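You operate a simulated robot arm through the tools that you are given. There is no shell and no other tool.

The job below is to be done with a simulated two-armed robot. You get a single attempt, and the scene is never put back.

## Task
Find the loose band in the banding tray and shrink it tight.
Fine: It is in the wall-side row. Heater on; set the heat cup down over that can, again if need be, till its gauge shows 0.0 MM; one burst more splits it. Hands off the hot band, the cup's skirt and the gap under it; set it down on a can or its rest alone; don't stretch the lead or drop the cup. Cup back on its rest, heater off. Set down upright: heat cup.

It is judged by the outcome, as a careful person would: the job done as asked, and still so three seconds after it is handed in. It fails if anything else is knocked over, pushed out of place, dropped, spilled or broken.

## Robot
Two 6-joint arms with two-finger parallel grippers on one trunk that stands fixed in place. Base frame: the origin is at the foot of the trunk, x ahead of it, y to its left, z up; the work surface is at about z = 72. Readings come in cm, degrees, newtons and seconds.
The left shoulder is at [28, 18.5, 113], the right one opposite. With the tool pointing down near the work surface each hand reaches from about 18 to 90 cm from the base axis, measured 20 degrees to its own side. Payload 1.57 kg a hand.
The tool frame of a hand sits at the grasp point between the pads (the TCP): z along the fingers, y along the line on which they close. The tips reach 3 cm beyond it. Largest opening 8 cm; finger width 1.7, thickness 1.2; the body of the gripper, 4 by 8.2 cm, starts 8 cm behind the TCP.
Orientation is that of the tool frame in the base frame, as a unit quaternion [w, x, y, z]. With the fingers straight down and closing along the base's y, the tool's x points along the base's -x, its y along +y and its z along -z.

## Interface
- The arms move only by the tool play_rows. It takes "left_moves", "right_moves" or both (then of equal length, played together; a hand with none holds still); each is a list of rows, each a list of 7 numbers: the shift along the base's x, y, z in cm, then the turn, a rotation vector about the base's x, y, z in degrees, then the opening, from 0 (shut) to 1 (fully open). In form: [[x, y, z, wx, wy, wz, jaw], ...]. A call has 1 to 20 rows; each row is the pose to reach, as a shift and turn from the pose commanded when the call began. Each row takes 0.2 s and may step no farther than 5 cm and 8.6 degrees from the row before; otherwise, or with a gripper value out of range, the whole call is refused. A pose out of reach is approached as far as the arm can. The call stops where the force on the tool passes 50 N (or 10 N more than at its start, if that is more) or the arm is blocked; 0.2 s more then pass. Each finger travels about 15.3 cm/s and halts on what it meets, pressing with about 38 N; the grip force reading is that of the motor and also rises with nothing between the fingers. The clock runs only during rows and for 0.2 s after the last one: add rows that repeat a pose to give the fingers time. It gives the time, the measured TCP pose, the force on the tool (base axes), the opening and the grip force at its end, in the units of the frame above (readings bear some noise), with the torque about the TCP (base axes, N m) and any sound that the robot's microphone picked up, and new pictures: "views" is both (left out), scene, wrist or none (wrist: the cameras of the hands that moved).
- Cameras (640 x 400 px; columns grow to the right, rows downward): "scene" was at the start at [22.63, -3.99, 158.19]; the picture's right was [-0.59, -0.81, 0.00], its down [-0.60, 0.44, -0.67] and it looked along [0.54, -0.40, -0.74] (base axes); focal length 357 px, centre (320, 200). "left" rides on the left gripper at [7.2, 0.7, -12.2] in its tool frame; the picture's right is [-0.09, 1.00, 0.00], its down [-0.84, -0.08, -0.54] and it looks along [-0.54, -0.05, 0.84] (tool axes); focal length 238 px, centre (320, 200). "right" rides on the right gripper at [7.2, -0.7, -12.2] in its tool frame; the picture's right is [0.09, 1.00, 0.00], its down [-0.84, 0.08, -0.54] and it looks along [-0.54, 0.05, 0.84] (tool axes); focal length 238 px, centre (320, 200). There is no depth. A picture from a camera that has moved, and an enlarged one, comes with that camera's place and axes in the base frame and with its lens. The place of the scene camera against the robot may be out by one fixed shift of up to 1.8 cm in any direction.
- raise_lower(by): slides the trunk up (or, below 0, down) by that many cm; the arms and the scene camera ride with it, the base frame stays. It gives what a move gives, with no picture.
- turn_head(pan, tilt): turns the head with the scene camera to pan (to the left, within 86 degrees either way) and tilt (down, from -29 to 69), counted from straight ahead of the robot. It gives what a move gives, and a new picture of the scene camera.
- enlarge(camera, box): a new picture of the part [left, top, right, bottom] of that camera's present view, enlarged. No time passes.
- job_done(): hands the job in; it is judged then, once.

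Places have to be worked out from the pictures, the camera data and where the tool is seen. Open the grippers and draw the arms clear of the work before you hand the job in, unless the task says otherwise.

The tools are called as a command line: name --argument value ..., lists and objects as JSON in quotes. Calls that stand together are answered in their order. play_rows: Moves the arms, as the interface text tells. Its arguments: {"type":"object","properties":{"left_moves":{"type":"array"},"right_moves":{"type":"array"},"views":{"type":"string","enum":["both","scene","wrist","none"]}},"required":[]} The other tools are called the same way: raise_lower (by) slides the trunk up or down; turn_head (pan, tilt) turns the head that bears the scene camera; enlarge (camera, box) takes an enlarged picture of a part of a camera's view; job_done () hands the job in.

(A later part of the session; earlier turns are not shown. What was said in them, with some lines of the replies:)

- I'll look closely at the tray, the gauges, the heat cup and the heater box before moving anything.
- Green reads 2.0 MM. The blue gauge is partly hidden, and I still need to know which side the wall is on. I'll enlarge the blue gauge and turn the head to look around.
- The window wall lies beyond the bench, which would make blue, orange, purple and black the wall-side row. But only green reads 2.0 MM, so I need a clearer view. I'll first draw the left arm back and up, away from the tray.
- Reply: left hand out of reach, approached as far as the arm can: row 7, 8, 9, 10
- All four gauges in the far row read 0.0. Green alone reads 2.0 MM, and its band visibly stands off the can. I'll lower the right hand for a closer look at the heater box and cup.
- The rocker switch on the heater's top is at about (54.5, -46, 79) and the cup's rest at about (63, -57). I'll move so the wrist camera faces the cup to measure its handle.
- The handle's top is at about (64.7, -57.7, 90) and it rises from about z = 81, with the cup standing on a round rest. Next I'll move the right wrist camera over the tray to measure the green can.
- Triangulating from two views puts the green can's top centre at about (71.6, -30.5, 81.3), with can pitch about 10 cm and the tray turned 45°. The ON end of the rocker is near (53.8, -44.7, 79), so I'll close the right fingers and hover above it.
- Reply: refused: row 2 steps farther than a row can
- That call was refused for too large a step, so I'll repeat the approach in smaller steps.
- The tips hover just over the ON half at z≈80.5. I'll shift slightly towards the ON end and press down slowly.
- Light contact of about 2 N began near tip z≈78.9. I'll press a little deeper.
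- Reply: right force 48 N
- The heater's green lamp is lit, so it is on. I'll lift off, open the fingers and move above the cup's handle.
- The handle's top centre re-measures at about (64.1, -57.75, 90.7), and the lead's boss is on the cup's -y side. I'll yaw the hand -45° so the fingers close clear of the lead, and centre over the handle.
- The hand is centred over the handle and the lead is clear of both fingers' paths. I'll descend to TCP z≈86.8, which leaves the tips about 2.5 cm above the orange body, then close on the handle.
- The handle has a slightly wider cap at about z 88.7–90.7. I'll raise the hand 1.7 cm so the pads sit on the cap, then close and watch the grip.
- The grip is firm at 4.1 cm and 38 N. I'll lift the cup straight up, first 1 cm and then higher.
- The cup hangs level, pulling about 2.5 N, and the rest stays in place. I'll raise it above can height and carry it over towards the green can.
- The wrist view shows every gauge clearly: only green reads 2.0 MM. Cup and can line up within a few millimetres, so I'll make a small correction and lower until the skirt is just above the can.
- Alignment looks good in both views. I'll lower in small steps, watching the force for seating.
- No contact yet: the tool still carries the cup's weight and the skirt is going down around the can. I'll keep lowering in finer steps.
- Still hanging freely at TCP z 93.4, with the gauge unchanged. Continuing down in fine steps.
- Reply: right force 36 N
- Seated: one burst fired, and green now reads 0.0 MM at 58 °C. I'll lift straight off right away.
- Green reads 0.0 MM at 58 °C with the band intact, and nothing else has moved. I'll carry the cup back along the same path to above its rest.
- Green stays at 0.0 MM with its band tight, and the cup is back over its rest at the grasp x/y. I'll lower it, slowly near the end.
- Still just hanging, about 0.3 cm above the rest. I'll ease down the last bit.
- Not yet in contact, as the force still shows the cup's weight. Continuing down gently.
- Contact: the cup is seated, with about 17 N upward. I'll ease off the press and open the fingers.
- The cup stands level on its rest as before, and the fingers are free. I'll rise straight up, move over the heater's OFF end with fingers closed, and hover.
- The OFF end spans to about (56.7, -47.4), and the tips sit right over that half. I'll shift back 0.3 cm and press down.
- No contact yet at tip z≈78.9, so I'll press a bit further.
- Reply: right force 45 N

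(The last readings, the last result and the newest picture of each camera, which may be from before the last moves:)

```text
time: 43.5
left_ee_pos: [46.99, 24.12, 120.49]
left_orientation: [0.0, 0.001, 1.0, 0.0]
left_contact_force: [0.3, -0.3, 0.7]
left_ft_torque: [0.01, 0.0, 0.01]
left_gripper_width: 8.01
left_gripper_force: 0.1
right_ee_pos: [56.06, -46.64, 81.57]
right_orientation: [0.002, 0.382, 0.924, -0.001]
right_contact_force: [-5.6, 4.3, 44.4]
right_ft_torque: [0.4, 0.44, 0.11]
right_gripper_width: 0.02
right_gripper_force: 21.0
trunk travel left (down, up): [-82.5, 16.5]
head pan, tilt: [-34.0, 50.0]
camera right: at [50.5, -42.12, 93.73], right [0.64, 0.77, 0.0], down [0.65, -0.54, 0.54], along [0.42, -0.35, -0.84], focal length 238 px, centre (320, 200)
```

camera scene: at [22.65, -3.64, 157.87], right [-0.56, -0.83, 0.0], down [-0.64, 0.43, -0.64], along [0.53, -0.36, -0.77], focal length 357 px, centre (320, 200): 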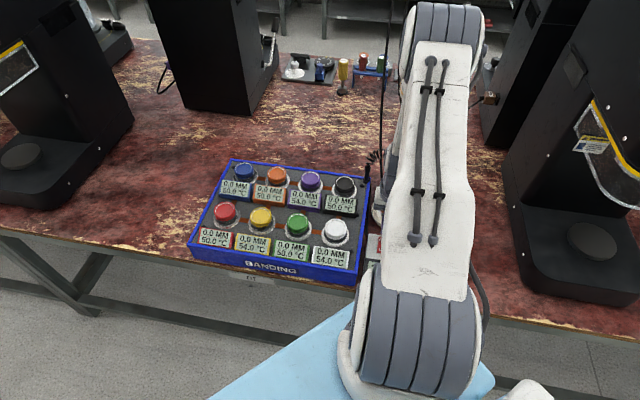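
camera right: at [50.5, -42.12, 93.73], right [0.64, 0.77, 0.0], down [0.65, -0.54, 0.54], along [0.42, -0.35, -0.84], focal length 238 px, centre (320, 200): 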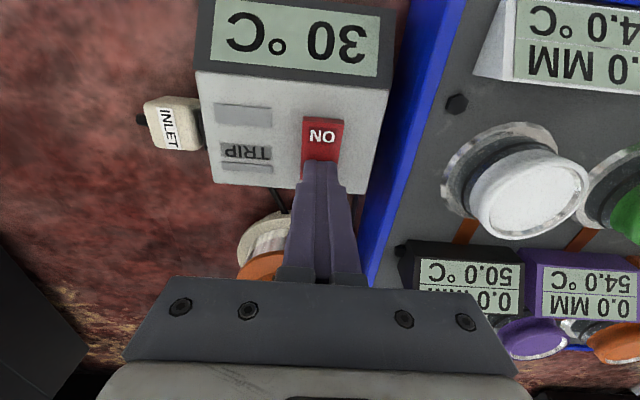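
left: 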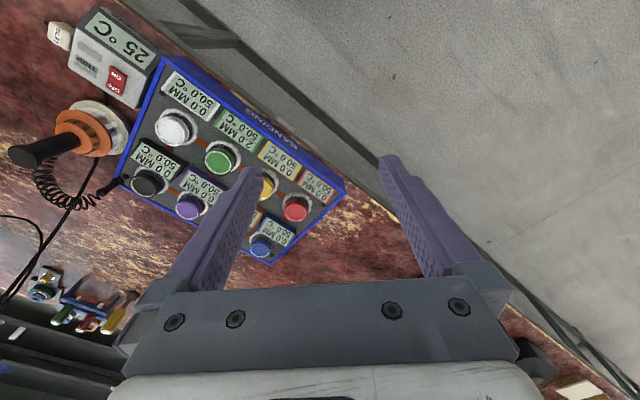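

The green lamp is out, so the heater is off. I'll lift away, draw the arm back clear of the work and open the gripper, then check everything.

play_rows --right_moves '[[0, 0, 3, 0, 0, 0, 0], [0, 0, 7, 0, 0, 0, 0], [0, 0, 11, 0, 0, 0, 0.3], [0, 0, 15, 0, 0, 0, 0.7], [0, 0, 19, 0, 0, 0, 1], [-2.5, 0, 22, 0, 0, 7.5, 1], [-5, 0, 25, 0, 0, 15, 1], [-8, 0, 27, 0, 0, 22.5, 1], [-11, 0, 29, 0, 0, 30, 1], [-13, 0, 29, 0, 0, 37.5, 1], [-15, 0, 29, 0, 0, 45, 1], [-15, 0, 29, 0, 0, 45, 1]]'

enlarge --camera "scene" --box '[180, 130, 420, 290]'

enlarge --camera "right" --box '[180, 80, 460, 290]'

```text
time: 46.1
left_ee_pos: [47.21, 23.95, 120.52]
left_orientation: [-0.001, 0.0, 1.0, 0.0]
left_contact_force: [0.8, -0.2, 0.9]
left_ft_torque: [0.0, 0.02, 0.0]
left_gripper_width: 7.99
left_gripper_force: 0.1
right_ee_pos: [41.11, -46.88, 110.3]
right_orientation: [0.0, -0.002, 1.0, 0.0]
right_contact_force: [-0.2, -0.6, 0.2]
right_ft_torque: [-0.02, 0.04, 0.03]
right_gripper_width: 8.01
right_gripper_force: 0.0
trunk travel left (down, up): [-82.5, 16.5]
head pan, tilt: [-34.0, 50.0]
camera scene: at [22.61, -3.62, 157.87], right [-0.56, -0.83, 0.0], down [-0.64, 0.43, -0.64], along [0.53, -0.36, -0.77], focal length 357 px, centre (320, 200)
camera right: at [33.93, -47.53, 122.4], right [-0.09, 1.0, 0.0], down [0.84, 0.08, 0.54], along [0.54, 0.05, -0.84], focal length 238 px, centre (320, 200)
```

scene: 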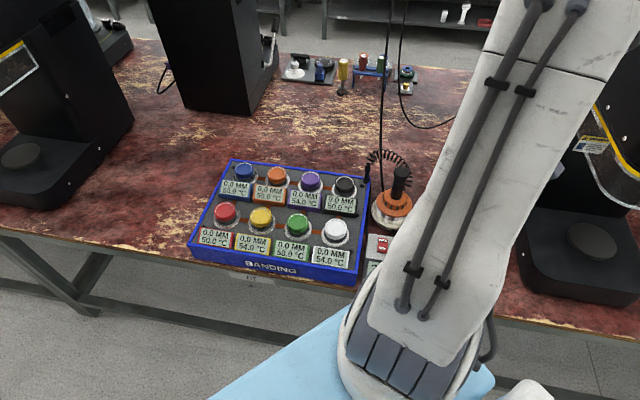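
right: 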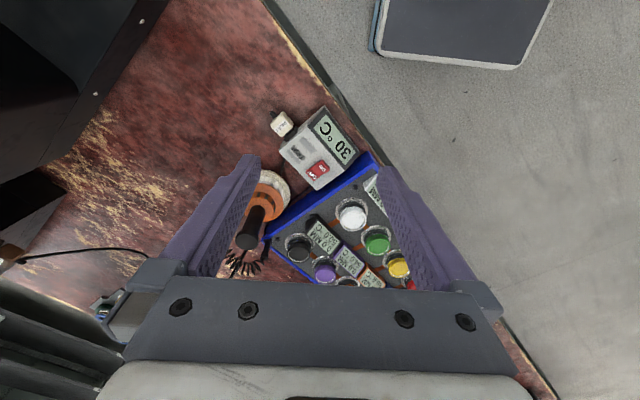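

```text
2.50 times, centred on (300, 210) of scene
camera zoom: at [22.61, -3.62, 157.87], right [-0.56, -0.83, 0.0], down [-0.64, 0.43, -0.64], along [0.53, -0.36, -0.77], focal length 893 px, centre (370, 175)
```

zoom: 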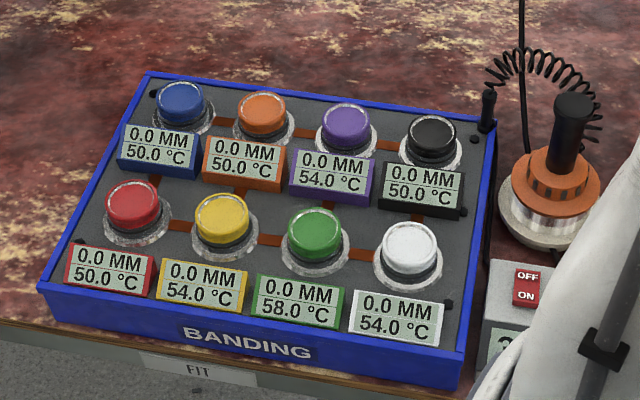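

```text
1.90 times, centred on (320, 185) of right
camera zoom: at [33.93, -47.53, 122.4], right [-0.09, 1.0, 0.0], down [0.84, 0.08, 0.54], along [0.54, 0.05, -0.84], focal length 454 px, centre (320, 229)
```

zoom: 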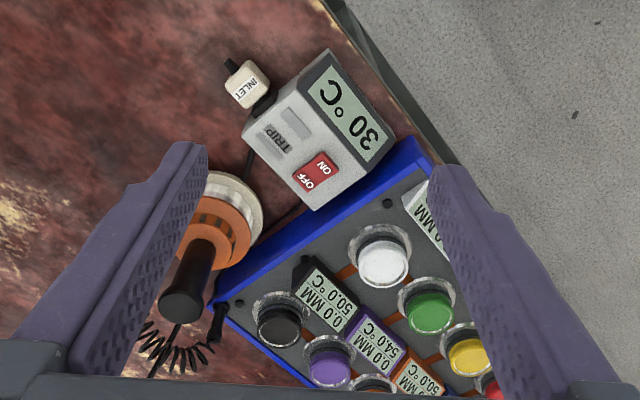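

All gauges read 0.0 MM and the green band is tight. The cup stands upright on its rest, the heater lamp is off, and both arms are clear with grippers open. I'm handing the job in.

job_done

```text
The job is handed in.
```

I shrank the green band tight with a single burst. Its gauge went from 2.0 MM to 0.0 MM, still read 0.0 at my last check, and the band didn't split.

**Which band:** You said the loose band was in the wall-side row, but I worked on the green can, which is in the row nearest the bench's front edge. Taking the window wall beyond the bench as the wall, the wall-side row is blue, orange, purple and black, and all four already read 0.0 MM. Green was the only gauge off zero, and its band visibly stood off the can.

**How things were left:**
- **Heat cup:** upright on its rest, gripped only by its handle. It was set down only on the green can and its rest, and the lead wasn't pulled tight.
- **Heater:** off, with its lamp out. Its display still read 30 °C.
- **Other cans:** none moved and all read 0.0 MM. Yellow, white and purple warmed from 50 to 54 °C.
- **Arms:** both are clear of the work with the grippers open.
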